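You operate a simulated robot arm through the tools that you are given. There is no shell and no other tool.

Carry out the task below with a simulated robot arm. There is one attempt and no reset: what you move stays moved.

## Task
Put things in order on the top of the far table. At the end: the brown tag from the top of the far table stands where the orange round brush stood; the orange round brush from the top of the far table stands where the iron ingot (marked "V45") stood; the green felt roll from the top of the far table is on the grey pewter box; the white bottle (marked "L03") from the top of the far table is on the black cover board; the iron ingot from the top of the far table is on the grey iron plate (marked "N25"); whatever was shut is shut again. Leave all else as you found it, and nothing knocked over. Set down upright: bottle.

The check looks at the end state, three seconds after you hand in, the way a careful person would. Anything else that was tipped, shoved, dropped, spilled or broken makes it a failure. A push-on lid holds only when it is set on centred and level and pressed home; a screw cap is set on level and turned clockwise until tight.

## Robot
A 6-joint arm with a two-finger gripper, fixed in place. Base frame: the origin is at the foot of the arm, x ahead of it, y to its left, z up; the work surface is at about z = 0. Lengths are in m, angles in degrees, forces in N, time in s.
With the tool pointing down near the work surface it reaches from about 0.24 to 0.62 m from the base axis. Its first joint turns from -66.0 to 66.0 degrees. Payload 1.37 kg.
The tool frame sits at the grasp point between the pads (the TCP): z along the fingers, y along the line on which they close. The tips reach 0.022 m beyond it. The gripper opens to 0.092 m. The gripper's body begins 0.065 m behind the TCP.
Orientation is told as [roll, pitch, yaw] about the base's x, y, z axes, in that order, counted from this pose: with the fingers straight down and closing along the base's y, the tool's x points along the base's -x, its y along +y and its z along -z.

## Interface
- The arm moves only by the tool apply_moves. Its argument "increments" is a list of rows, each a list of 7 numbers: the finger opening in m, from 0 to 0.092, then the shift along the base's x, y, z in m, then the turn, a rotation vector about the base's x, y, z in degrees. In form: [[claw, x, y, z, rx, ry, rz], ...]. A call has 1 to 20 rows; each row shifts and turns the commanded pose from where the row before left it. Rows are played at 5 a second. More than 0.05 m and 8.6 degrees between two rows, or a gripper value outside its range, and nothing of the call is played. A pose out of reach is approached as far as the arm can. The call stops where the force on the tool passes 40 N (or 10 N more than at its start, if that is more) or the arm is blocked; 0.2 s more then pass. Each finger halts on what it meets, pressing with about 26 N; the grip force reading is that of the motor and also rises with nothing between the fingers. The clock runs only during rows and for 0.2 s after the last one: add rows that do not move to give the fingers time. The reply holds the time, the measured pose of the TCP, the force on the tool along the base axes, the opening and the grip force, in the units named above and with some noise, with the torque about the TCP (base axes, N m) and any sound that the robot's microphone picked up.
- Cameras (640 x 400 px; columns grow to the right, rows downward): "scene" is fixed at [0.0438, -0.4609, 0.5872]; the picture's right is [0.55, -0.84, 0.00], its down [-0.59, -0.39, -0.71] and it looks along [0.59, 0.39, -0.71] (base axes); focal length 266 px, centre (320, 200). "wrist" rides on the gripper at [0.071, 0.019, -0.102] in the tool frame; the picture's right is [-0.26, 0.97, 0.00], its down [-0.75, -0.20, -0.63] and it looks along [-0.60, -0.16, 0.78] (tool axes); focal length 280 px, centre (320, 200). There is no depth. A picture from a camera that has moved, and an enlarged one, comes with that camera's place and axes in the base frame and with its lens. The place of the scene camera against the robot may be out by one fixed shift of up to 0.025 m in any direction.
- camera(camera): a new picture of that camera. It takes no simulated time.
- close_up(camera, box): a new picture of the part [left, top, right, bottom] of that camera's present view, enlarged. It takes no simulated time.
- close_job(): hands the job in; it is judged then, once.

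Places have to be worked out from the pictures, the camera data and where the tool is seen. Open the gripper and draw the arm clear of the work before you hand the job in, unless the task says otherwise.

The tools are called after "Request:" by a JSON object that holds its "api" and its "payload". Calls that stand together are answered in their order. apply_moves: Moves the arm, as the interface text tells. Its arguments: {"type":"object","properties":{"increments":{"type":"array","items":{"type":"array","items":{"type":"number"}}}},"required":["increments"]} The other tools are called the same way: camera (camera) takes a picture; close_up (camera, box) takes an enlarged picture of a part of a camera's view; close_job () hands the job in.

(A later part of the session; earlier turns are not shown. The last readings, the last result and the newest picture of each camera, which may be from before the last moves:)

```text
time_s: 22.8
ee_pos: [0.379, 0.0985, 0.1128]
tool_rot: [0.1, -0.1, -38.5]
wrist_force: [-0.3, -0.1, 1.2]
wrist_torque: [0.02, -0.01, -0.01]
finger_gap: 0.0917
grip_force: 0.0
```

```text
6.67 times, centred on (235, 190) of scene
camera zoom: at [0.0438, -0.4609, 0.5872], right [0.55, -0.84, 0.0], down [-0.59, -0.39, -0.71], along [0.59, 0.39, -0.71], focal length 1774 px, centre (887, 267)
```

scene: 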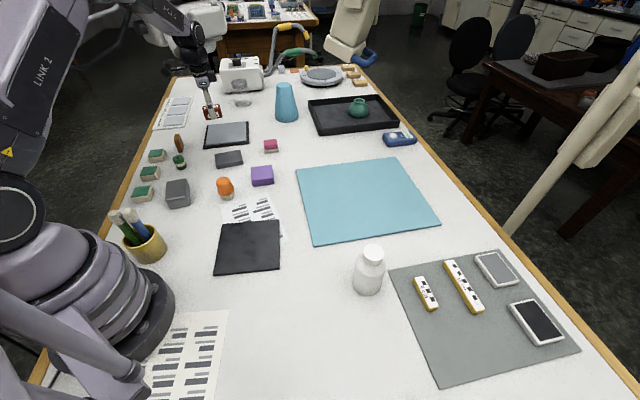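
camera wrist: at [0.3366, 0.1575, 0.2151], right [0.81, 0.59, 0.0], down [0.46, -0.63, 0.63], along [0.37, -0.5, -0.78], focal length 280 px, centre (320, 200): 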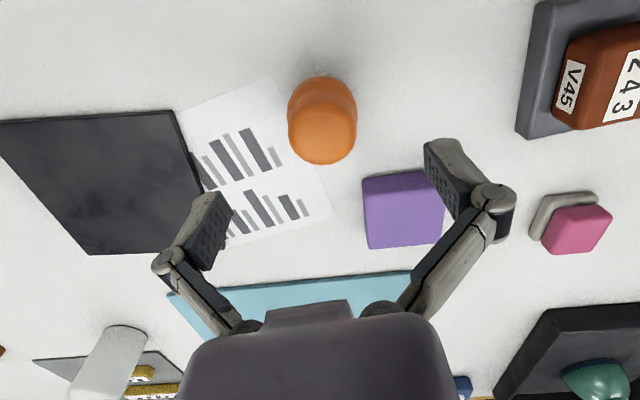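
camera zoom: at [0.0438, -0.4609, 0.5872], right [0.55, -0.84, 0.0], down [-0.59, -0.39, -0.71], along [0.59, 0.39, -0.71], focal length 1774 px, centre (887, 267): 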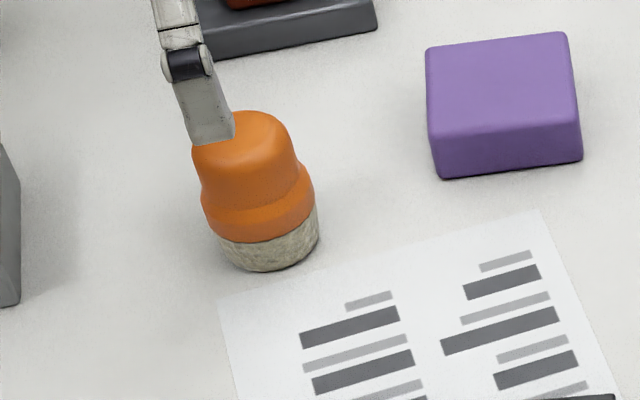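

Aligned (brush top at the predicted pixel). Descending the last 77 mm and closing.

Request:
{"api": "apply_moves", "payload": {"increments": [[0.092, 0.0005, 0, -0.03, 0, 0, 0], [0.092, 0, 0, -0.03, 0, 0, 0], [0.092, 0, 0, -0.017, 0, 0, 0], [0.092, 0, 0, 0, 0, 0, 0]]}}

Request:
{"api": "close_up", "payload": {"camera": "wrist", "box": [160, 80, 500, 300]}}

```text
time_s: 23.8
ee_pos: [0.3801, 0.0995, 0.0348]
tool_rot: [0.1, -0.1, -38.5]
wrist_force: [1.5, -0.1, 0.0]
wrist_torque: [0.01, 0.02, 0.0]
finger_gap: 0.0918
grip_force: 0.0
```

```text
1.82 times, centred on (330, 190) of wrist
camera zoom: at [0.3364, 0.1573, 0.1379], right [0.81, 0.59, 0.0], down [0.46, -0.63, 0.63], along [0.37, -0.5, -0.78], focal length 510 px, centre (302, 218)
```

zoom: 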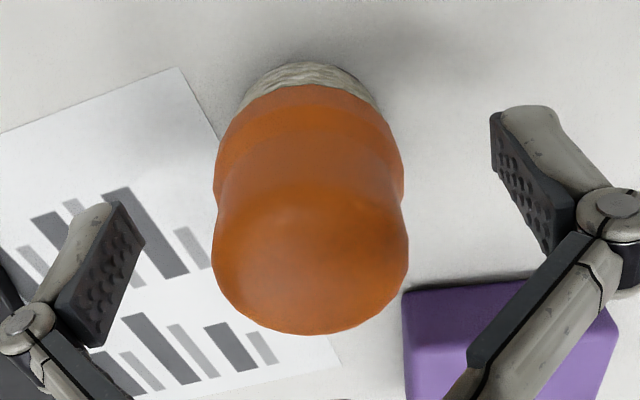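

Request:
{"api": "apply_moves", "payload": {"increments": [[0.036, 0, 0, 0, 0, 0, 0], [0.036, 0, 0, 0, 0, 0, 0], [0.036, 0, 0, 0, 0, 0, 0], [0.036, 0, 0, 0, 0, 0, 0], [0.036, 0, 0, 0, 0, 0, 0]]}}

Request:
{"api": "close_up", "payload": {"camera": "wrist", "box": [160, 80, 500, 300]}}

Request:
{"api": "close_up", "payload": {"camera": "scene", "box": [195, 160, 275, 220]}}

```text
time_s: 25.0
ee_pos: [0.3799, 0.0973, 0.0352]
tool_rot: [0.1, -0.1, -38.5]
wrist_force: [-1.1, 0.4, 6.8]
wrist_torque: [0.05, -0.01, -0.02]
finger_gap: 0.0449
grip_force: 26.3
```

```text
1.82 times, centred on (330, 190) of wrist
camera zoom: at [0.3364, 0.1574, 0.1383], right [0.81, 0.59, 0.0], down [0.46, -0.63, 0.63], along [0.37, -0.5, -0.78], focal length 510 px, centre (302, 218)
```

zoom: 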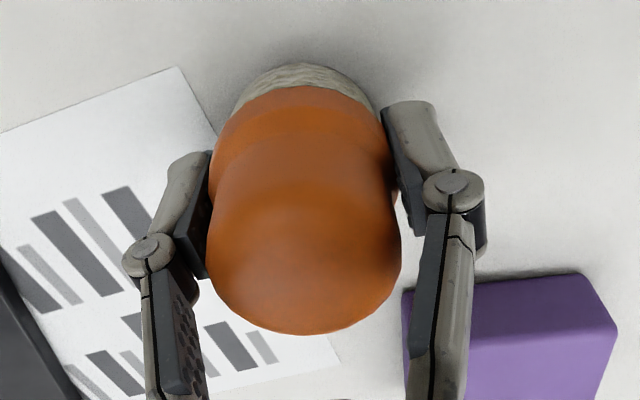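

```text
6.67 times, centred on (235, 190) of scene
camera zoom: at [0.0438, -0.4609, 0.5872], right [0.55, -0.84, 0.0], down [-0.59, -0.39, -0.71], along [0.59, 0.39, -0.71], focal length 1774 px, centre (887, 267)
```

zoom: 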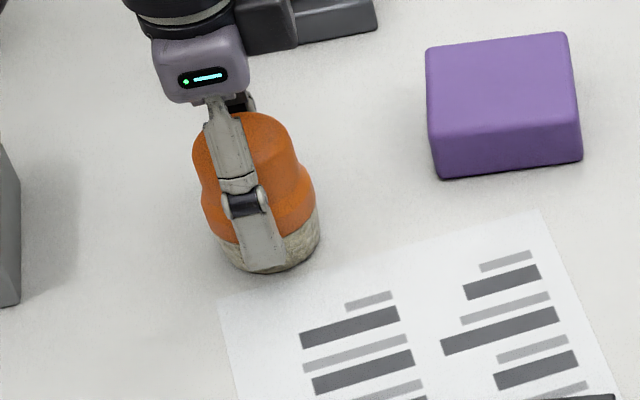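

Held at 44.9 mm. Lifting and carrying above the ingot's former spot (0.226, -0.339).

Request:
{"api": "apply_moves", "payload": {"increments": [[0.036, 0, 0, 0.01, 0, 0, 0], [0.036, 0, 0, 0.03, 0, 0, 0], [0.036, 0, 0, 0.04, 0, 0, 0], [0.036, 0, 0, 0.04, 0, 0, 0], [0.036, -0.0154, -0.0437, 0, 0, 0, 0], [0.036, -0.0154, -0.0437, 0, 0, 0, 0], [0.036, -0.0154, -0.0437, 0, 0, 0, 0], [0.036, -0.0154, -0.0437, 0, 0, 0, 0], [0.036, -0.0154, -0.0437, 0, 0, 0, 0], [0.036, -0.0154, -0.0437, 0, 0, 0, 0], [0.036, -0.0154, -0.0437, 0, 0, 0, 0], [0.036, -0.0154, -0.0437, 0, 0, 0, 0], [0.036, -0.0154, -0.0437, 0, 0, 0, 0], [0.036, -0.0154, -0.0437, 0, 0, 0, 0], [0.036, 0, 0, 0, 0, 0, 0], [0.036, 0, 0, 0, 0, 0, 0]]}}

Request:
{"api": "camera", "payload": {"camera": "wrist"}}

Request:
{"api": "camera", "payload": {"camera": "scene"}}

```text
time_s: 28.4
ee_pos: [0.2262, -0.3376, 0.1559]
tool_rot: [0.1, 0.0, -38.5]
wrist_force: [0.0, -0.4, -0.8]
wrist_torque: [-0.04, 0.02, -0.01]
finger_gap: 0.0448
grip_force: 26.7
```

```text
taken
camera wrist: at [0.1821, -0.2792, 0.2589], right [0.81, 0.59, 0.0], down [0.46, -0.63, 0.63], along [0.37, -0.5, -0.78], focal length 280 px, centre (320, 200)
```

wrist: 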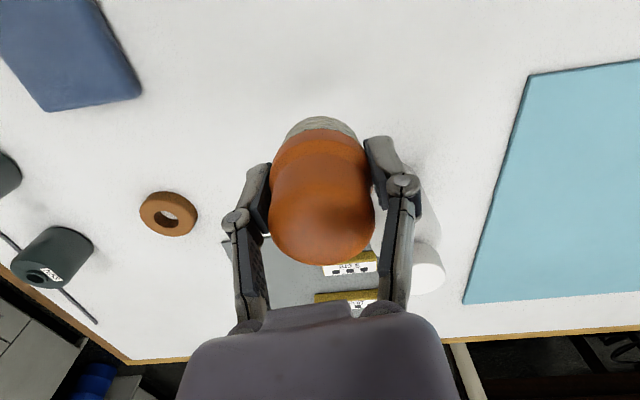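

```text
taken
```

scene: 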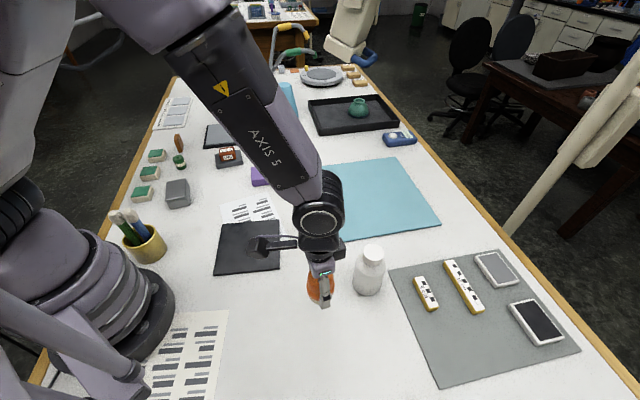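

Brush upright in grip. Descending to a few mm above the table.

Request:
{"api": "apply_moves", "payload": {"increments": [[0.036, 0, -0.0012, -0.035, 0, 0, 0], [0.036, 0, 0, -0.035, 0, 0, 0], [0.036, 0, 0, -0.03, 0, 0, 0], [0.036, 0, 0, -0.015, 0, 0, 0], [0.036, 0, 0, 0, 0, 0, 0]]}}

Request:
{"api": "close_up", "payload": {"camera": "scene", "box": [270, 260, 370, 340]}}

Request:
{"api": "apply_moves", "payload": {"increments": [[0.036, 0, 0, -0.003, 0, 0, 0], [0.036, 0, 0, 0, 0, 0, 0]]}}

Request:
{"api": "apply_moves", "payload": {"increments": [[0.036, 0, 0, -0.0015, 0, 0, 0], [0.036, 0, 0, 0, 0, 0, 0]]}}

```text
time_s: 29.6
ee_pos: [0.2257, -0.3397, 0.0403]
tool_rot: [0.1, -0.1, -38.5]
wrist_force: [-0.8, -0.7, -1.1]
wrist_torque: [-0.01, 0.0, 0.02]
finger_gap: 0.0451
grip_force: 26.0
```

```text
5.00 times, centred on (320, 300) of scene
camera zoom: at [0.0438, -0.4609, 0.5872], right [0.55, -0.84, 0.0], down [-0.59, -0.39, -0.71], along [0.59, 0.39, -0.71], focal length 1330 px, centre (320, -300)
```

zoom: 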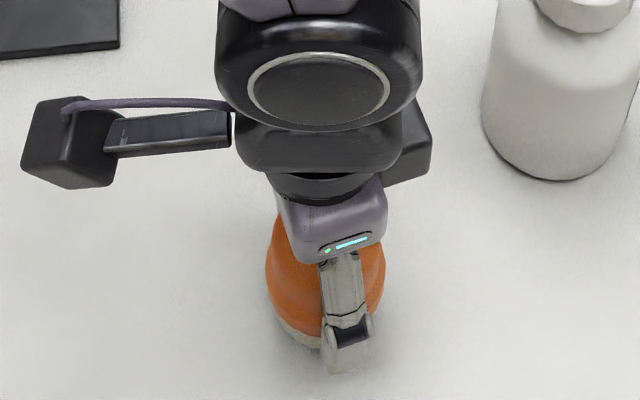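

```text
time_s: 30.2
ee_pos: [0.2262, -0.3397, 0.0379]
tool_rot: [0.1, -0.2, -38.6]
wrist_force: [0.7, 0.0, -1.5]
wrist_torque: [-0.02, 0.02, -0.01]
finger_gap: 0.0451
grip_force: 26.1
```

```text
time_s: 30.8
ee_pos: [0.2255, -0.3388, 0.0362]
tool_rot: [0.1, -0.2, -38.5]
wrist_force: [0.2, -0.4, -0.5]
wrist_torque: [0.0, -0.04, 0.0]
finger_gap: 0.0453
grip_force: 26.4
```

Request:
{"api": "apply_moves", "payload": {"increments": [[0.036, 0, 0, -0.0012, 0, 0, 0], [0.036, 0, 0, 0, 0, 0, 0]]}}

Request:
{"api": "apply_moves", "payload": {"increments": [[0.036, 0, 0, -0.001, 0, 0, 0], [0.036, 0, 0, 0, 0, 0, 0]]}}

```text
time_s: 31.4
ee_pos: [0.226, -0.3388, 0.034]
tool_rot: [0.1, -0.1, -38.4]
wrist_force: [-3.3, 4.5, 17.4]
wrist_torque: [0.08, 0.07, -0.07]
finger_gap: 0.0453
grip_force: 26.0
```

```text
time_s: 32.0
ee_pos: [0.2269, -0.3391, 0.0343]
tool_rot: [0.0, -0.2, -38.5]
wrist_force: [-2.3, 0.6, 17.9]
wrist_torque: [-0.04, 0.02, 0.0]
finger_gap: 0.045
grip_force: 26.5
```

Brush is on the table. Relieving load, opening, and lifting clear.

Request:
{"api": "apply_moves", "payload": {"increments": [[0.036, 0, 0, 0.0012, 0, 0, 0], [0.05, 0, 0, 0, 0, 0, 0], [0.065, 0, 0, 0, 0, 0, 0], [0.08, 0, 0, 0, 0, 0, 0], [0.085, 0, 0, 0, 0, 0, 0], [0.085, 0, 0, 0.03, 0, 0, 0], [0.085, 0, 0, 0.04, 0, 0, 0], [0.085, 0, 0, 0.04, 0, 0, 0], [0.085, 0, 0, 0.04, 0, 0, 0], [0.085, 0, 0, 0, 0, 0, 0]]}}

Request:
{"api": "camera", "payload": {"camera": "wrist"}}

Request:
{"api": "close_up", "payload": {"camera": "scene", "box": [270, 260, 370, 340]}}

```text
time_s: 34.2
ee_pos: [0.2255, -0.3394, 0.1837]
tool_rot: [0.1, -0.1, -38.5]
wrist_force: [-0.1, -0.1, 0.1]
wrist_torque: [-0.05, 0.0, 0.02]
finger_gap: 0.0852
grip_force: 0.0
```

```text
taken
camera wrist: at [0.1824, -0.2804, 0.2879], right [0.81, 0.59, 0.0], down [0.46, -0.63, 0.63], along [0.37, -0.5, -0.78], focal length 280 px, centre (320, 200)
```

wrist: 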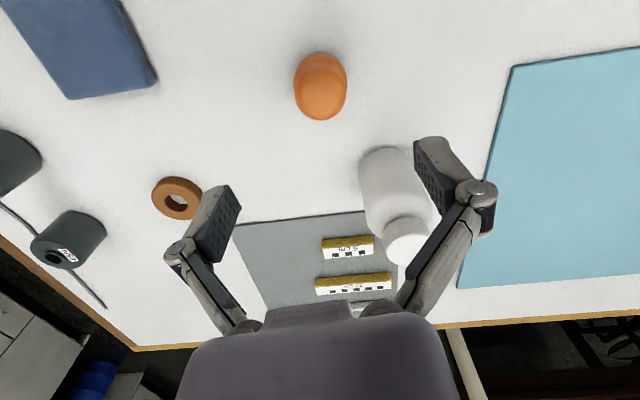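

```text
5.00 times, centred on (320, 300) of scene
camera zoom: at [0.0438, -0.4609, 0.5872], right [0.55, -0.84, 0.0], down [-0.59, -0.39, -0.71], along [0.59, 0.39, -0.71], focal length 1330 px, centre (320, -300)
```

zoom: 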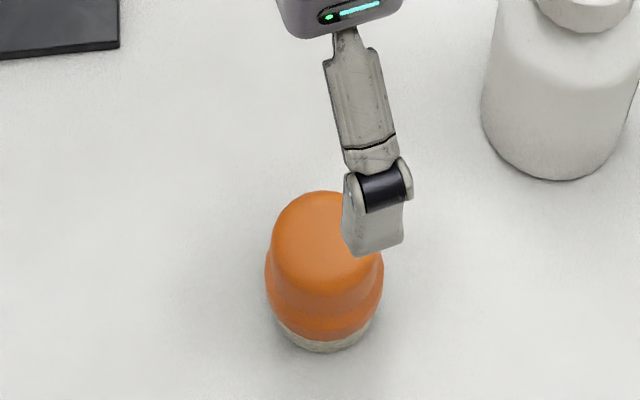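

Brush stands upright right where the ingot was (scene pixels match within ~4 mm). Now swinging over to inspect the tag with yaw +45°.

Request:
{"api": "apply_moves", "payload": {"increments": [[0.092, 0.0084, 0.0418, 0.0023, 0, 0, 5.2], [0.092, 0.0084, 0.0418, 0.0023, 0, 0, 5.2], [0.092, 0.0084, 0.0418, 0.0023, 0, 0, 5.2], [0.092, 0.0084, 0.0418, 0.0023, 0, 0, 5.2], [0.092, 0.0084, 0.0418, 0.0023, 0, 0, 5.2], [0.092, 0.0084, 0.0418, 0.0023, 0, 0, 5.2], [0.092, 0.0084, 0.0418, 0.0023, 0, 0, 5.2], [0.092, 0.0084, 0.0418, 0.0023, 0, 0, 5.2], [0.092, 0.0084, 0.0418, 0.0023, 0, 0, 5.2], [0.092, 0.0084, 0.0418, 0.0023, 0, 0, 5.2], [0.092, 0.0084, 0.0418, 0.0023, 0, 0, 5.2], [0.092, 0.0084, 0.0418, 0.0023, 0, 0, 5.2], [0.092, 0.0084, 0.0418, 0.0023, 0, 0, 5.2], [0.092, 0.0084, 0.0418, 0.0023, 0, 0, 5.2], [0.092, 0.0084, 0.0418, 0.0023, 0, 0, 5.2], [0.092, 0.0084, 0.0418, 0.0023, 0, 0, 5.2], [0.092, 0, 0, 0, 0, 0, 0]]}}

Request:
{"api": "camera", "payload": {"camera": "wrist"}}

Request:
{"api": "camera", "payload": {"camera": "scene"}}

```text
time_s: 37.8
ee_pos: [0.3601, 0.3303, 0.2216]
tool_rot: [0.1, -0.1, 44.9]
wrist_force: [-0.7, 0.1, -0.3]
wrist_torque: [0.02, 0.0, -0.02]
finger_gap: 0.0919
grip_force: 0.1
```

```text
taken
camera wrist: at [0.2962, 0.2928, 0.3246], right [-0.49, 0.87, 0.0], down [0.68, 0.38, 0.63], along [0.54, 0.31, -0.78], focal length 280 px, centre (320, 200)
```

wrist: 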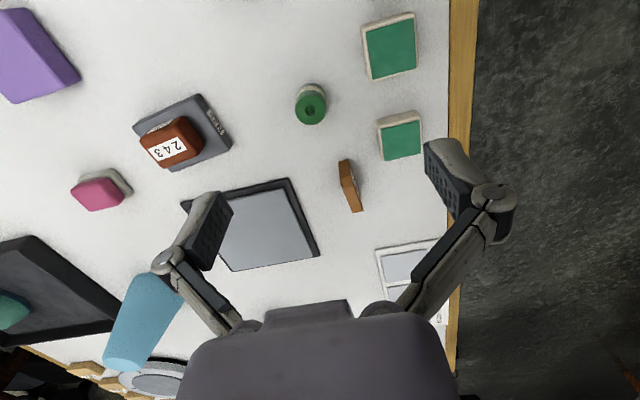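

```text
taken
```

scene: 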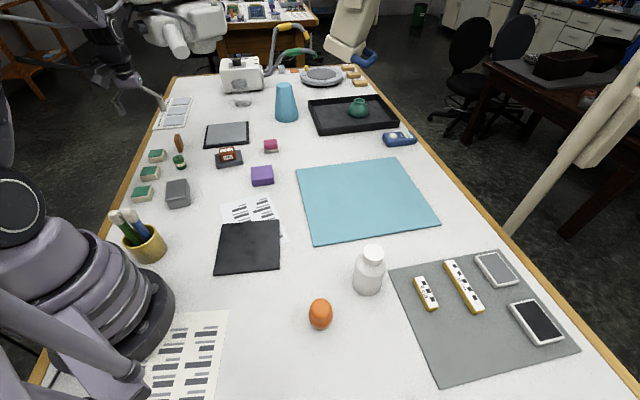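

Request:
{"api": "close_up", "payload": {"camera": "wrist", "box": [280, 70, 440, 230]}}

Request:
{"api": "close_up", "payload": {"camera": "wrist", "box": [320, 145, 380, 225]}}

Request:
{"api": "close_up", "payload": {"camera": "scene", "box": [155, 125, 215, 170]}}

```text
2.50 times, centred on (360, 150) of wrist
camera zoom: at [0.2962, 0.2928, 0.3246], right [-0.49, 0.87, 0.0], down [0.68, 0.38, 0.63], along [0.54, 0.31, -0.78], focal length 701 px, centre (220, 325)
```

zoom: 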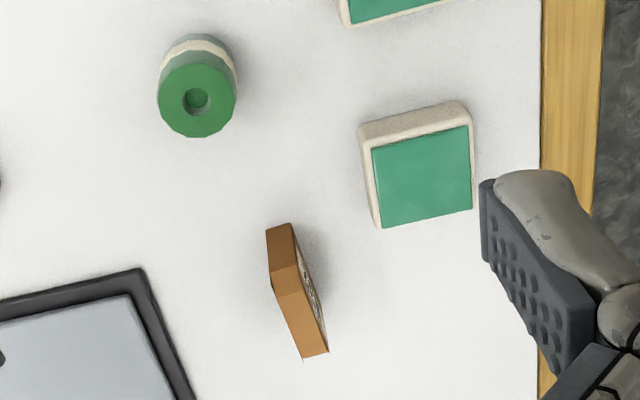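

```text
5.00 times, centred on (350, 185) of wrist
camera zoom: at [0.2962, 0.2928, 0.3246], right [-0.49, 0.87, 0.0], down [0.68, 0.38, 0.63], along [0.54, 0.31, -0.78], focal length 1402 px, centre (170, 275)
```

zoom: 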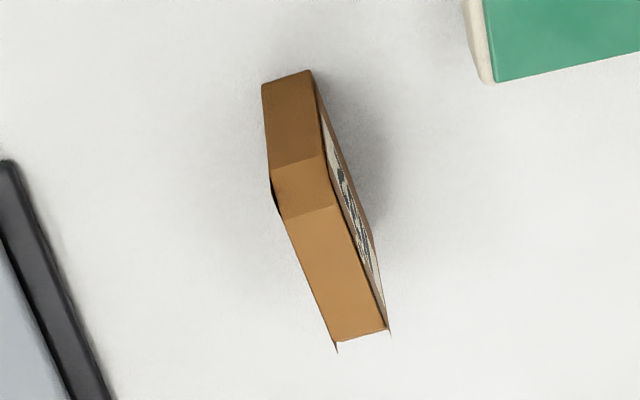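

```text
8.89 times, centred on (185, 148) of scene
camera zoom: at [0.0438, -0.4609, 0.5872], right [0.55, -0.84, 0.0], down [-0.59, -0.39, -0.71], along [0.59, 0.39, -0.71], focal length 2365 px, centre (1520, 667)
```

zoom: 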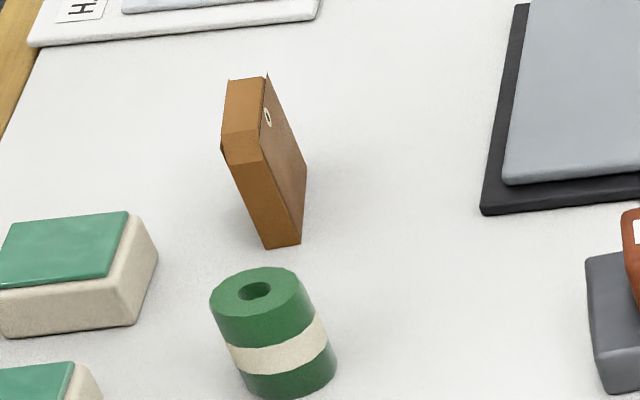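

The tag is a ~13 mm thick, ~52 mm long, ~49 mm tall block standing on edge, its plane at ≈51°, centred near (0.462, 0.436) — just past vertical reach, with a sponge close to one side. I'll approach with a 10° outward tilt in the tag's plane and only a 42 mm opening.

Request:
{"api": "apply_moves", "payload": {"increments": [[0.042, 0.022, 0.022, -0.01, 0, 0, 6.1], [0.042, 0.022, 0.022, -0.02, 3.9, -3.15, 0], [0.042, 0.022, 0.022, -0.02, 3.87, -3.14, 0], [0.042, 0.022, 0.024, -0.02, 0, 0, 0], [0.042, 0, 0, 0, 0, 0, 0], [0.042, 0, 0, 0, 0, 0, 0]]}}

Request:
{"api": "camera", "payload": {"camera": "wrist"}}

Request:
{"api": "close_up", "payload": {"camera": "scene", "box": [115, 75, 235, 165]}}

```text
time_s: 39.2
ee_pos: [0.4486, 0.4183, 0.1539]
tool_rot: [0.1, -10.0, 50.8]
wrist_force: [-0.1, 1.2, 0.0]
wrist_torque: [0.02, -0.01, 0.0]
finger_gap: 0.0423
grip_force: 0.0
```

```text
taken
camera wrist: at [0.3788, 0.3631, 0.2404], right [-0.59, 0.81, 0.05], down [0.56, 0.36, 0.75], along [0.59, 0.46, -0.66], focal length 280 px, centre (320, 200)
```

wrist: 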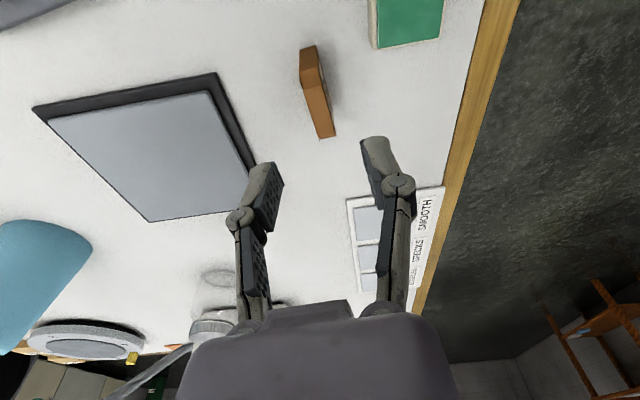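

```text
4.44 times, centred on (175, 120) of scene
camera zoom: at [0.0438, -0.4609, 0.5872], right [0.55, -0.84, 0.0], down [-0.59, -0.39, -0.71], along [0.59, 0.39, -0.71], focal length 1182 px, centre (964, 556)
```

zoom: 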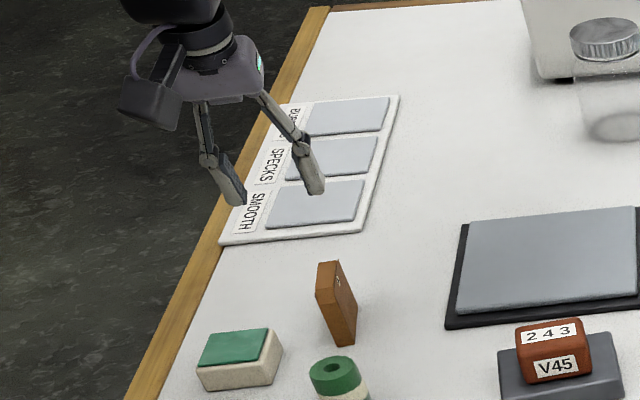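

Request:
{"api": "close_up", "payload": {"camera": "wrist", "box": [270, 30, 370, 150]}}

```text
3.33 times, centred on (320, 90) of wrist
camera zoom: at [0.3788, 0.3631, 0.2404], right [-0.59, 0.81, 0.05], down [0.56, 0.36, 0.75], along [0.59, 0.46, -0.66], focal length 935 px, centre (320, 567)
```

zoom: 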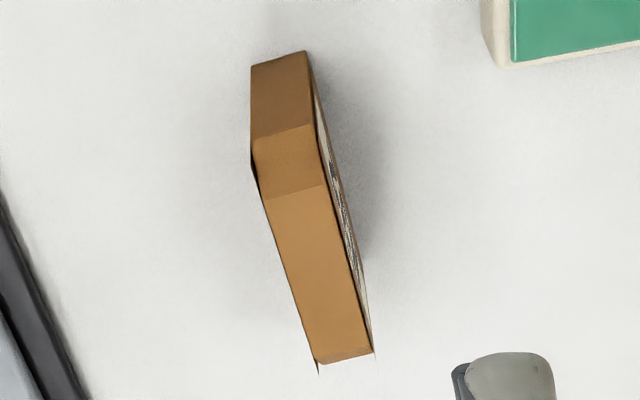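

Refined: near end (0.448, 0.4145), far end (0.481, 0.456), angle 51.5°. Moving over the grasp point at z≈0.09 to verify reach and centring.

Request:
{"api": "apply_moves", "payload": {"increments": [[0.042, 0.0145, 0.015, -0.02, 0, 0, 0.6], [0.042, 0, 0, -0.022, 0, 0, 0], [0.042, 0, 0, -0.022, 0, 0, 0], [0.042, 0, 0, 0, 0, 0, 0], [0.042, 0, 0, 0, 0, 0, 0]]}}

Request:
{"api": "close_up", "payload": {"camera": "wrist", "box": [200, 30, 440, 230]}}

Request:
{"api": "close_up", "payload": {"camera": "scene", "box": [130, 95, 230, 170]}}

```text
time_s: 40.4
ee_pos: [0.4638, 0.4339, 0.0871]
tool_rot: [0.1, -10.1, 51.3]
wrist_force: [0.6, 0.0, -0.2]
wrist_torque: [0.05, -0.01, 0.0]
finger_gap: 0.0421
grip_force: 0.1
```

```text
2.00 times, centred on (320, 130) of wrist
camera zoom: at [0.3941, 0.3769, 0.1765], right [-0.59, 0.8, 0.05], down [0.56, 0.37, 0.75], along [0.58, 0.47, -0.66], focal length 561 px, centre (320, 340)
```

zoom: 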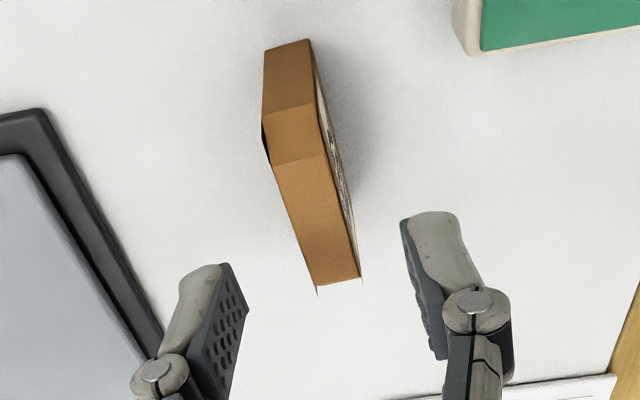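

```text
5.33 times, centred on (180, 132) of scene
camera zoom: at [0.0438, -0.4609, 0.5872], right [0.55, -0.84, 0.0], down [-0.59, -0.39, -0.71], along [0.59, 0.39, -0.71], focal length 1419 px, centre (1067, 560)
```

zoom: 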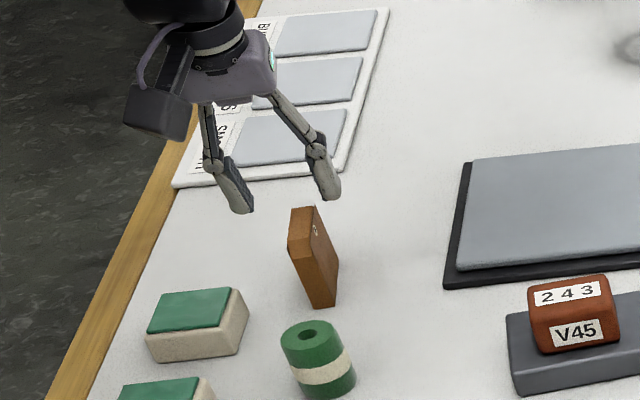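

Reach is fine and the tag is centred within ~1 mm. Descending to z≈0.032.

Request:
{"api": "apply_moves", "payload": {"increments": [[0.042, 0, 0, -0.02, 0, 0, 0], [0.042, 0, 0, -0.02, 0, 0, 0], [0.042, 0, 0, -0.014, 0, 0, 0], [0.042, 0, 0, 0, 0, 0, 0], [0.042, 0, 0, 0, 0, 0, 0]]}}

Request:
{"api": "close_up", "payload": {"camera": "wrist", "box": [200, 80, 440, 280]}}

Request:
{"api": "close_up", "payload": {"camera": "scene", "box": [130, 95, 230, 170]}}

```text
time_s: 41.6
ee_pos: [0.4627, 0.4342, 0.033]
tool_rot: [0.0, -10.1, 51.4]
wrist_force: [0.3, 0.6, 0.0]
wrist_torque: [0.01, 0.01, 0.02]
finger_gap: 0.0422
grip_force: 0.1
```

```text
2.00 times, centred on (320, 180) of wrist
camera zoom: at [0.3936, 0.3773, 0.1224], right [-0.59, 0.8, 0.05], down [0.55, 0.37, 0.75], along [0.58, 0.47, -0.66], focal length 561 px, centre (320, 240)
```

zoom: 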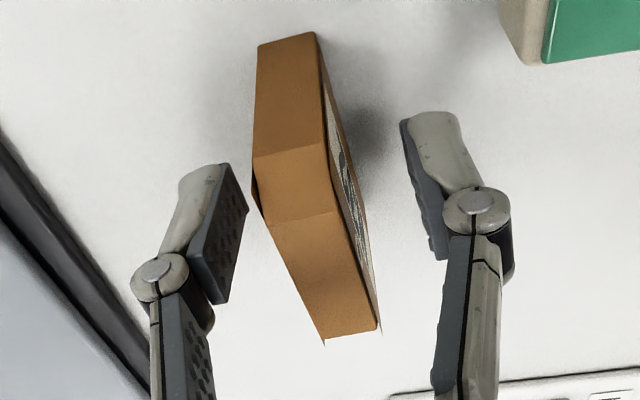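

```text
5.33 times, centred on (180, 132) of scene
camera zoom: at [0.0438, -0.4609, 0.5872], right [0.55, -0.84, 0.0], down [-0.59, -0.39, -0.71], along [0.59, 0.39, -0.71], focal length 1419 px, centre (1067, 560)
```

zoom: 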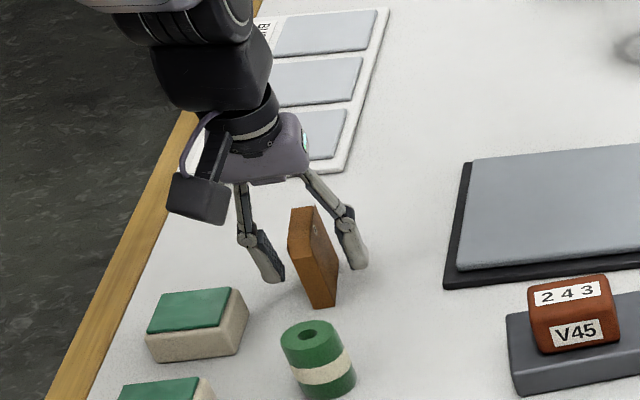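

Tag lies centred between the pads (≈1 mm). Closing.

Request:
{"api": "apply_moves", "payload": {"increments": [[0.03, 0, 0, 0, 0, 0, 0], [0.022, 0, 0, 0, 0, 0, 0], [0.014, 0, 0, 0, 0, 0, 0], [0.006, 0, 0, 0, 0, 0, 0], [0.006, 0, 0, 0, 0, 0, 0], [0.006, 0, 0, 0, 0, 0, 0]]}}

Request:
{"api": "close_up", "payload": {"camera": "wrist", "box": [200, 80, 440, 280]}}

Request:
{"api": "close_up", "payload": {"camera": "scene", "box": [130, 95, 230, 170]}}

```text
time_s: 43.0
ee_pos: [0.4637, 0.4353, 0.0342]
tool_rot: [0.2, -10.1, 51.5]
wrist_force: [-0.3, 0.1, 0.5]
wrist_torque: [0.01, 0.01, 0.02]
finger_gap: 0.0126
grip_force: 26.5
```

```text
2.00 times, centred on (320, 180) of wrist
camera zoom: at [0.3936, 0.3773, 0.1226], right [-0.59, 0.8, 0.05], down [0.55, 0.37, 0.75], along [0.58, 0.47, -0.66], focal length 561 px, centre (320, 240)
```

zoom: 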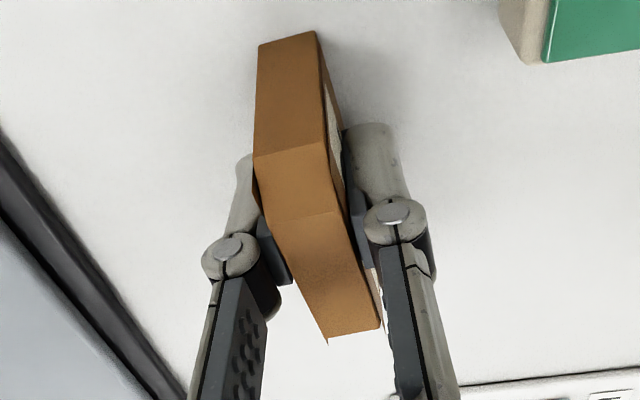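

```text
5.33 times, centred on (180, 132) of scene
camera zoom: at [0.0438, -0.4609, 0.5872], right [0.55, -0.84, 0.0], down [-0.59, -0.39, -0.71], along [0.59, 0.39, -0.71], focal length 1419 px, centre (1067, 560)
```

zoom: 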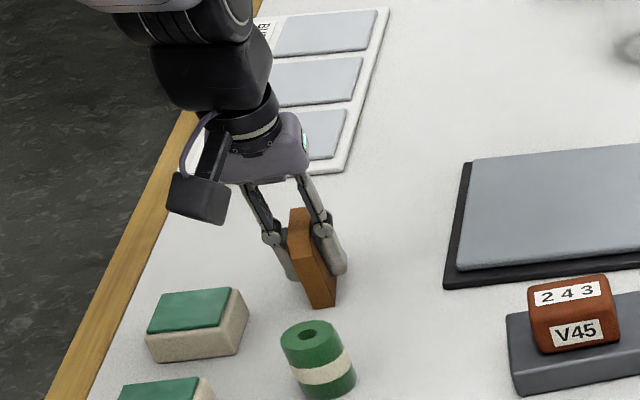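

Tag held at 12.6 mm. I'll lift straight, keep the same tilt (so the base stays level), rotate about vertical to yaw -10° (keeps it off the paper edge), and go above (0.380, 0.098).

Request:
{"api": "apply_moves", "payload": {"increments": [[0.006, 0, 0, 0.01, 0, 0, 0], [0.006, 0, 0, 0.03, 0, 0, 0], [0.006, 0, 0, 0.04, 0, 0, 0], [0.006, 0, 0, 0.04, 0, 0, 0], [0.006, -0.0093, -0.0374, 0, 0, 0, -6.8], [0.006, -0.0093, -0.0374, 0, 0, 0, -6.8], [0.006, -0.0093, -0.0374, 0, 0, 0, -6.8], [0.006, -0.0093, -0.0374, 0, 0, 0, -6.8], [0.006, -0.0093, -0.0374, 0, 0, 0, -6.8], [0.006, -0.0093, -0.0374, 0, 0, 0, -6.8], [0.006, -0.0093, -0.0374, 0, 0, 0, -6.8], [0.006, -0.0093, -0.0374, 0, 0, 0, -6.8], [0.006, -0.0093, -0.0374, 0, 0, 0, -6.8], [0.006, 0, 0, 0, 0, 0, 0], [0.006, 0, 0, 0, 0, 0, 0]]}}

Request:
{"api": "camera", "payload": {"camera": "wrist"}}

Request:
{"api": "close_up", "payload": {"camera": "scene", "box": [170, 90, 330, 210]}}

```text
time_s: 46.2
ee_pos: [0.3787, 0.0972, 0.1546]
tool_rot: [0.0, -10.1, -9.8]
wrist_force: [0.2, 0.6, -0.6]
wrist_torque: [-0.03, 0.0, -0.01]
finger_gap: 0.0128
grip_force: 25.6
```

```text
taken
camera wrist: at [0.2955, 0.1309, 0.2434], right [0.42, 0.91, 0.05], down [0.59, -0.31, 0.75], along [0.69, -0.28, -0.66], focal length 280 px, centre (320, 200)
```

wrist: 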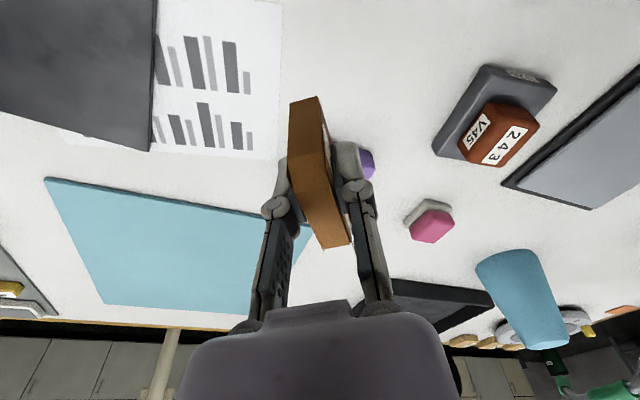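

```text
3.33 times, centred on (250, 150) of scene
camera zoom: at [0.0438, -0.4609, 0.5872], right [0.55, -0.84, 0.0], down [-0.59, -0.39, -0.71], along [0.59, 0.39, -0.71], focal length 887 px, centre (553, 367)
```

zoom: 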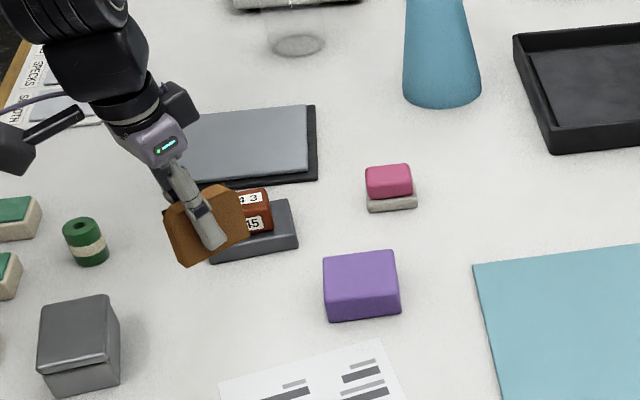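

Tag held well. Descending to just above the table at the brush's former spot.

Request:
{"api": "apply_moves", "payload": {"increments": [[0.006, 0.0004, 0.0004, -0.035, 0, 0, 0], [0.006, 0, 0, -0.035, 0, 0, 0], [0.006, 0, 0, -0.03, 0, 0, 0], [0.006, 0, 0, -0.012, 0, 0, 0], [0.006, 0, 0, 0, 0, 0, 0]]}}

Request:
{"api": "close_up", "payload": {"camera": "scene", "box": [190, 150, 280, 220]}}

Request:
{"api": "close_up", "payload": {"camera": "wrist", "box": [200, 50, 440, 250]}}

```text
time_s: 47.4
ee_pos: [0.3776, 0.0989, 0.0422]
tool_rot: [0.1, -10.0, -9.7]
wrist_force: [-0.2, -0.5, 0.5]
wrist_torque: [-0.02, 0.01, 0.0]
finger_gap: 0.0125
grip_force: 25.6
```

```text
5.71 times, centred on (235, 185) of scene
camera zoom: at [0.0438, -0.4609, 0.5872], right [0.55, -0.84, 0.0], down [-0.59, -0.39, -0.71], along [0.59, 0.39, -0.71], focal length 1520 px, centre (806, 286)
```

zoom: 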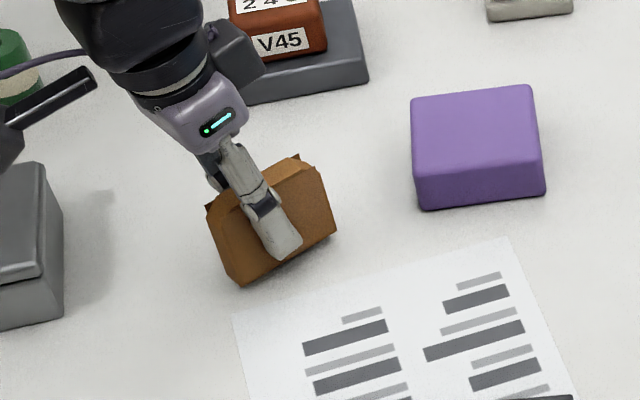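

```text
2.00 times, centred on (320, 150) of wrist
camera zoom: at [0.2962, 0.1321, 0.1296], right [0.42, 0.91, 0.05], down [0.59, -0.31, 0.75], along [0.69, -0.28, -0.66], focal length 561 px, centre (320, 300)
```

zoom: 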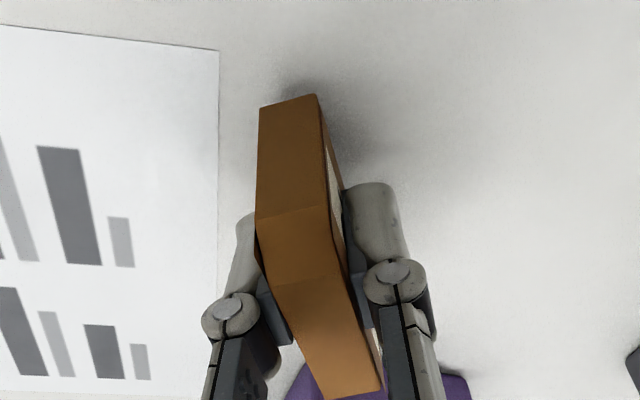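

Request:
{"api": "apply_moves", "payload": {"increments": [[0.006, 0.001, -0.0005, -0.004, 0, 0, 0], [0.006, 0, 0, -0.002, 0, 0, 0], [0.006, 0, 0, 0, 0, 0, 0]]}}

Request:
{"api": "apply_moves", "payload": {"increments": [[0.006, 0, 0, -0.0012, 0, 0, 0], [0.006, 0, 0, 0, 0, 0, 0]]}}

Request:
{"api": "apply_moves", "payload": {"increments": [[0.006, 0, 0, -0.001, 0, 0, 0], [0.006, 0, 0, 0, 0, 0, 0]]}}

```text
time_s: 48.2
ee_pos: [0.3816, 0.0978, 0.0354]
tool_rot: [0.0, -10.0, -9.8]
wrist_force: [0.0, 0.0, -1.5]
wrist_torque: [-0.01, -0.02, -0.02]
finger_gap: 0.0127
grip_force: 25.4
```

```text
time_s: 48.8
ee_pos: [0.3819, 0.0986, 0.0351]
tool_rot: [0.1, -10.0, -9.7]
wrist_force: [0.2, 0.5, 0.4]
wrist_torque: [0.0, -0.01, -0.02]
finger_gap: 0.0127
grip_force: 25.7
```

```text
time_s: 49.4
ee_pos: [0.3809, 0.0989, 0.0341]
tool_rot: [0.0, -10.1, -9.8]
wrist_force: [-1.6, 0.2, 6.2]
wrist_torque: [0.0, 0.0, -0.02]
finger_gap: 0.0128
grip_force: 25.6
```

Contact (6 N). Opening slowly while holding position.

Request:
{"api": "apply_moves", "payload": {"increments": [[0.016, 0, 0, 0, 0, 0, 0], [0.022, 0, 0, 0, 0, 0, 0], [0.032, 0, 0, 0, 0, 0, 0], [0.042, 0, 0, 0, 0, 0, 0], [0.042, 0, 0, 0, 0, 0, 0]]}}

Request:
{"api": "close_up", "payload": {"camera": "scene", "box": [190, 150, 280, 220]}}

Request:
{"api": "close_up", "payload": {"camera": "wrist", "box": [200, 50, 440, 250]}}

```text
time_s: 50.6
ee_pos: [0.3802, 0.0982, 0.0342]
tool_rot: [0.0, -10.1, -9.8]
wrist_force: [-0.4, -0.1, -0.5]
wrist_torque: [0.01, 0.02, 0.0]
finger_gap: 0.042
grip_force: 0.1
```

```text
5.71 times, centred on (235, 185) of scene
camera zoom: at [0.0438, -0.4609, 0.5872], right [0.55, -0.84, 0.0], down [-0.59, -0.39, -0.71], along [0.59, 0.39, -0.71], focal length 1520 px, centre (806, 286)
```

zoom: 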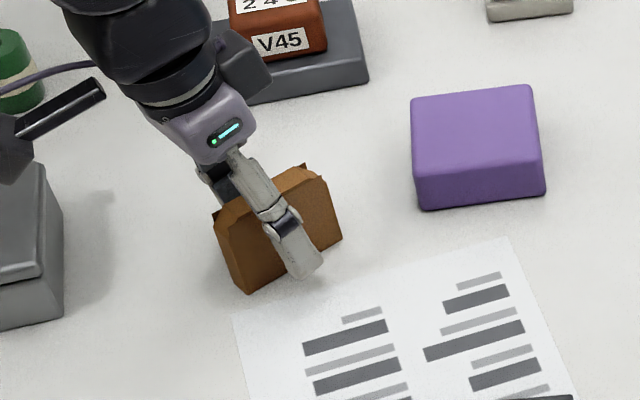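

```text
2.00 times, centred on (320, 150) of wrist
camera zoom: at [0.2978, 0.1316, 0.1225], right [0.42, 0.91, 0.05], down [0.59, -0.31, 0.75], along [0.69, -0.29, -0.66], focal length 561 px, centre (320, 300)
```

zoom: 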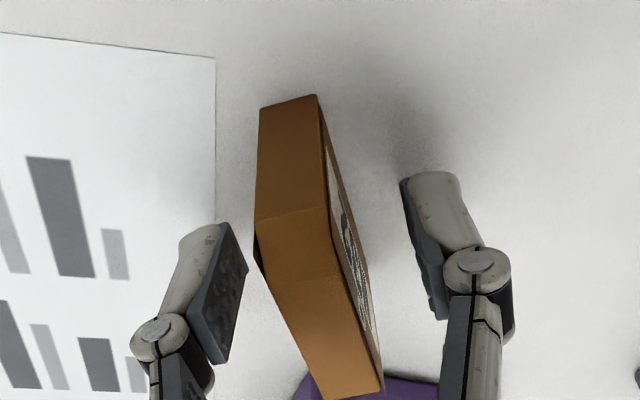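

Tag stands upright and level. Lifting straight up, then un-tilting and moving toward the felt roll.

Request:
{"api": "apply_moves", "payload": {"increments": [[0.042, 0, 0, 0.02, 0, 0, 0], [0.042, 0, 0, 0.04, 0, 0, 0], [0.042, 0, 0, 0.04, 0, 0, 0], [0.042, 0, 0, 0.04, 0, 0, 0], [0.06, 0, 0, 0, 0.85, 4.95, 0], [0.06, 0, 0, 0, 0.85, 4.95, 0], [0.06, 0.002, 0.0345, 0, 0, 0, 7.1], [0.06, 0.002, 0.0345, 0, 0, 0, 7.1], [0.06, 0.002, 0.0345, 0, 0, 0, 7.1], [0.06, 0.002, 0.0345, 0, 0, 0, 7.1], [0.06, 0.002, 0.0345, 0, 0, 0, 7.1], [0.06, 0.002, 0.0345, 0, 0, 0, 7.1], [0.06, 0.002, 0.0345, 0, 0, 0, 7.1], [0.06, 0, 0, 0, 0, 0, 0], [0.06, 0, 0, 0, 0, 0, 0]]}}

Request:
{"api": "camera", "payload": {"camera": "wrist"}}

Request:
{"api": "close_up", "payload": {"camera": "scene", "box": [120, 120, 280, 220]}}

```text
time_s: 53.8
ee_pos: [0.3941, 0.338, 0.1735]
tool_rot: [0.2, 0.0, 40.0]
wrist_force: [0.9, -0.2, -0.6]
wrist_torque: [0.0, -0.01, 0.01]
finger_gap: 0.0599
grip_force: 0.0
```

```text
taken
camera wrist: at [0.3276, 0.3075, 0.2768], right [-0.42, 0.91, 0.0], down [0.71, 0.33, 0.63], along [0.57, 0.26, -0.78], focal length 280 px, centre (320, 200)
```

wrist: 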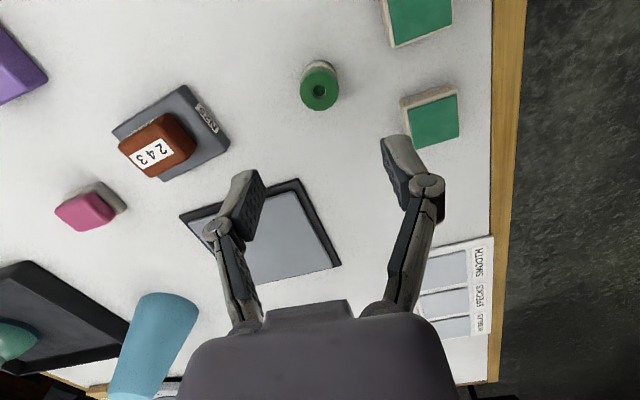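

```text
4.00 times, centred on (200, 170) of scene
camera zoom: at [0.0438, -0.4609, 0.5872], right [0.55, -0.84, 0.0], down [-0.59, -0.39, -0.71], along [0.59, 0.39, -0.71], focal length 1064 px, centre (800, 320)
```

zoom: 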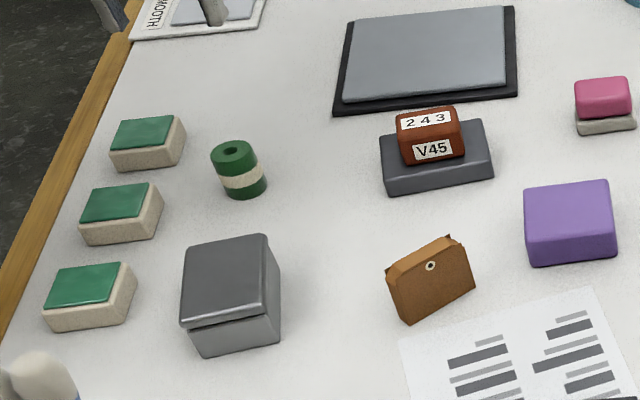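

Request:
{"api": "close_up", "payload": {"camera": "wrist", "box": [260, 35, 380, 135]}}

Request:
{"api": "close_up", "payload": {"camera": "scene", "box": [150, 165, 210, 220]}}

```text
4.00 times, centred on (320, 85) of wrist
camera zoom: at [0.3276, 0.3075, 0.2768], right [-0.42, 0.91, 0.0], down [0.71, 0.33, 0.63], along [0.57, 0.26, -0.78], focal length 1122 px, centre (320, 660)
```

zoom: 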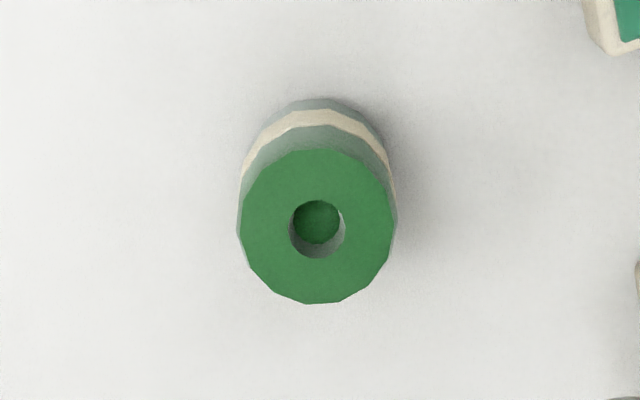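

```text
7.27 times, centred on (180, 192) of scene
camera zoom: at [0.0438, -0.4609, 0.5872], right [0.55, -0.84, 0.0], down [-0.59, -0.39, -0.71], along [0.59, 0.39, -0.71], focal length 1935 px, centre (1338, 254)
```

zoom: 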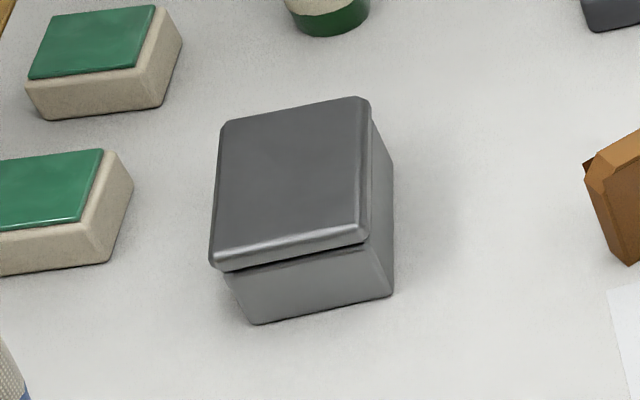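

Roll: centre ≈ (0.3957, 0.339), 33 mm diameter, ~37 mm tall. Descending around it with 60 mm opening.

Request:
{"api": "apply_moves", "payload": {"increments": [[0.06, 0.0016, 0.001, -0.04, 0, 0, 0], [0.06, 0, 0, -0.04, 0, 0, 0], [0.06, 0, 0, -0.03, 0, 0, 0], [0.06, 0, 0, 0, 0, 0, 0]]}}

Request:
{"api": "close_up", "payload": {"camera": "wrist", "box": [200, 60, 440, 260]}}

```text
time_s: 54.8
ee_pos: [0.3964, 0.3404, 0.0646]
tool_rot: [0.1, -0.1, 39.9]
wrist_force: [-0.3, -0.2, 0.3]
wrist_torque: [-0.01, 0.03, 0.01]
finger_gap: 0.0597
grip_force: 0.1
```

```text
2.00 times, centred on (320, 160) of wrist
camera zoom: at [0.3303, 0.3085, 0.1664], right [-0.42, 0.91, 0.0], down [0.71, 0.33, 0.63], along [0.57, 0.26, -0.78], focal length 561 px, centre (320, 280)
```

zoom: 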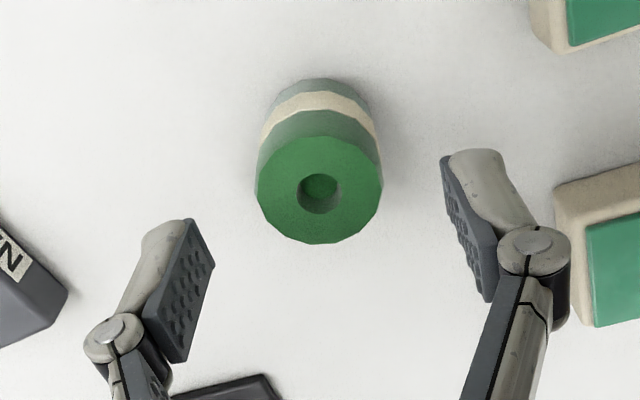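

Aligned. Descend to z≈0.028 and close.

Request:
{"api": "apply_moves", "payload": {"increments": [[0.06, 0, 0, -0.02, 0, 0, 0], [0.06, 0, 0, -0.0165, 0, 0, 0], [0.06, 0, 0, 0, 0, 0, 0], [0.045, 0, 0, 0, 0, 0, 0], [0.035, 0, 0, 0, 0, 0, 0], [0.026, 0, 0, 0, 0, 0, 0], [0.026, 0, 0, 0, 0, 0, 0], [0.026, 0, 0, 0, 0, 0, 0]]}}

Request:
{"api": "close_up", "payload": {"camera": "wrist", "box": [200, 60, 440, 260]}}

```text
time_s: 56.6
ee_pos: [0.3966, 0.3411, 0.0279]
tool_rot: [0.1, -0.2, 39.9]
wrist_force: [-0.6, 0.1, 2.0]
wrist_torque: [-0.01, -0.02, 0.01]
finger_gap: 0.0312
grip_force: 26.0
```

```text
2.00 times, centred on (320, 160) of wrist
camera zoom: at [0.3297, 0.3093, 0.1298], right [-0.42, 0.91, 0.0], down [0.71, 0.33, 0.63], along [0.57, 0.26, -0.78], focal length 561 px, centre (320, 280)
```

zoom: 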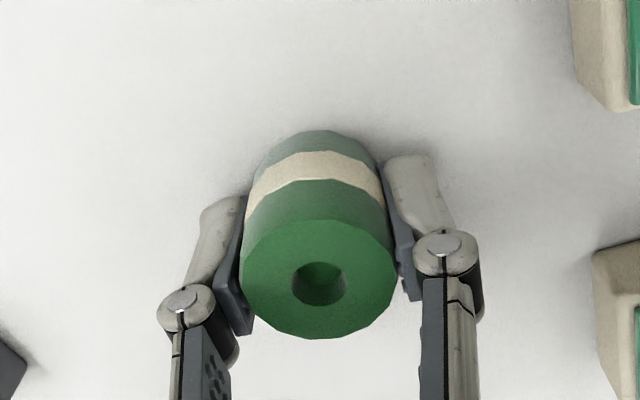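

Roll held at 31 mm. Lifting and carrying above the pewter box.

Request:
{"api": "apply_moves", "payload": {"increments": [[0.026, 0, 0, 0.01, 0, 0, 0], [0.026, 0, 0, 0.04, 0, 0, 0], [0.026, 0, 0, 0.045, 0, 0, 0], [0.026, 0, 0, 0.045, 0, 0, 0], [0.026, -0.027, -0.03, 0, 0, 0, 0], [0.026, -0.027, -0.03, 0, 0, 0, 0], [0.026, -0.027, -0.03, 0, 0, 0, 0], [0.026, -0.027, -0.03, 0, 0, 0, 0], [0.026, 0, 0, 0, 0, 0, 0], [0.026, 0, 0, 0, 0, 0, 0]]}}

Request:
{"api": "camera", "payload": {"camera": "wrist"}}

Request:
{"api": "close_up", "payload": {"camera": "scene", "box": [110, 80, 270, 220]}}

```text
time_s: 58.8
ee_pos: [0.2884, 0.2223, 0.1663]
tool_rot: [0.2, 0.0, 40.0]
wrist_force: [-0.1, 0.0, -0.2]
wrist_torque: [0.01, 0.0, -0.03]
finger_gap: 0.031
grip_force: 26.0
```

```text
taken
camera wrist: at [0.2222, 0.1899, 0.2698], right [-0.42, 0.91, 0.0], down [0.71, 0.33, 0.63], along [0.57, 0.26, -0.78], focal length 280 px, centre (320, 200)
```

wrist: 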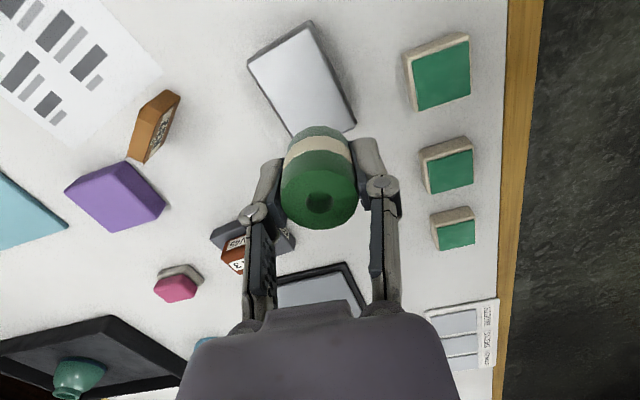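

```text
2.86 times, centred on (190, 150) of scene
camera zoom: at [0.0438, -0.4609, 0.5872], right [0.55, -0.84, 0.0], down [-0.59, -0.39, -0.71], along [0.59, 0.39, -0.71], focal length 760 px, centre (691, 343)
```

zoom: 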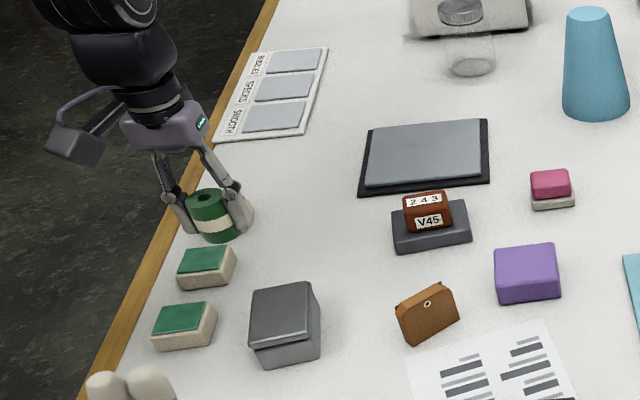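

Request:
{"api": "close_up", "payload": {"camera": "wrist", "box": [230, 10, 390, 150]}}

```text
2.86 times, centred on (310, 80) of wrist
camera zoom: at [0.2222, 0.1899, 0.2698], right [-0.42, 0.91, 0.0], down [0.71, 0.33, 0.63], along [0.57, 0.26, -0.78], focal length 801 px, centre (349, 543)
```

zoom: 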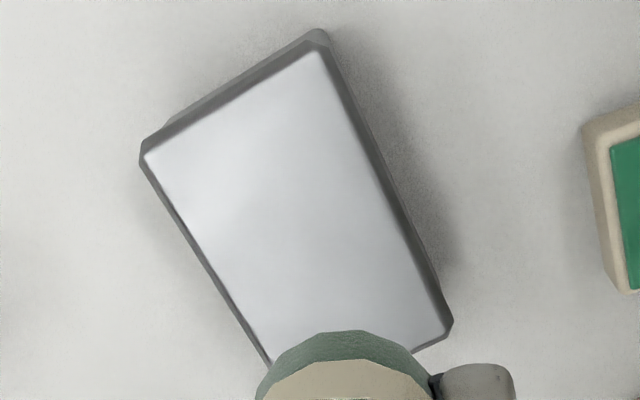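

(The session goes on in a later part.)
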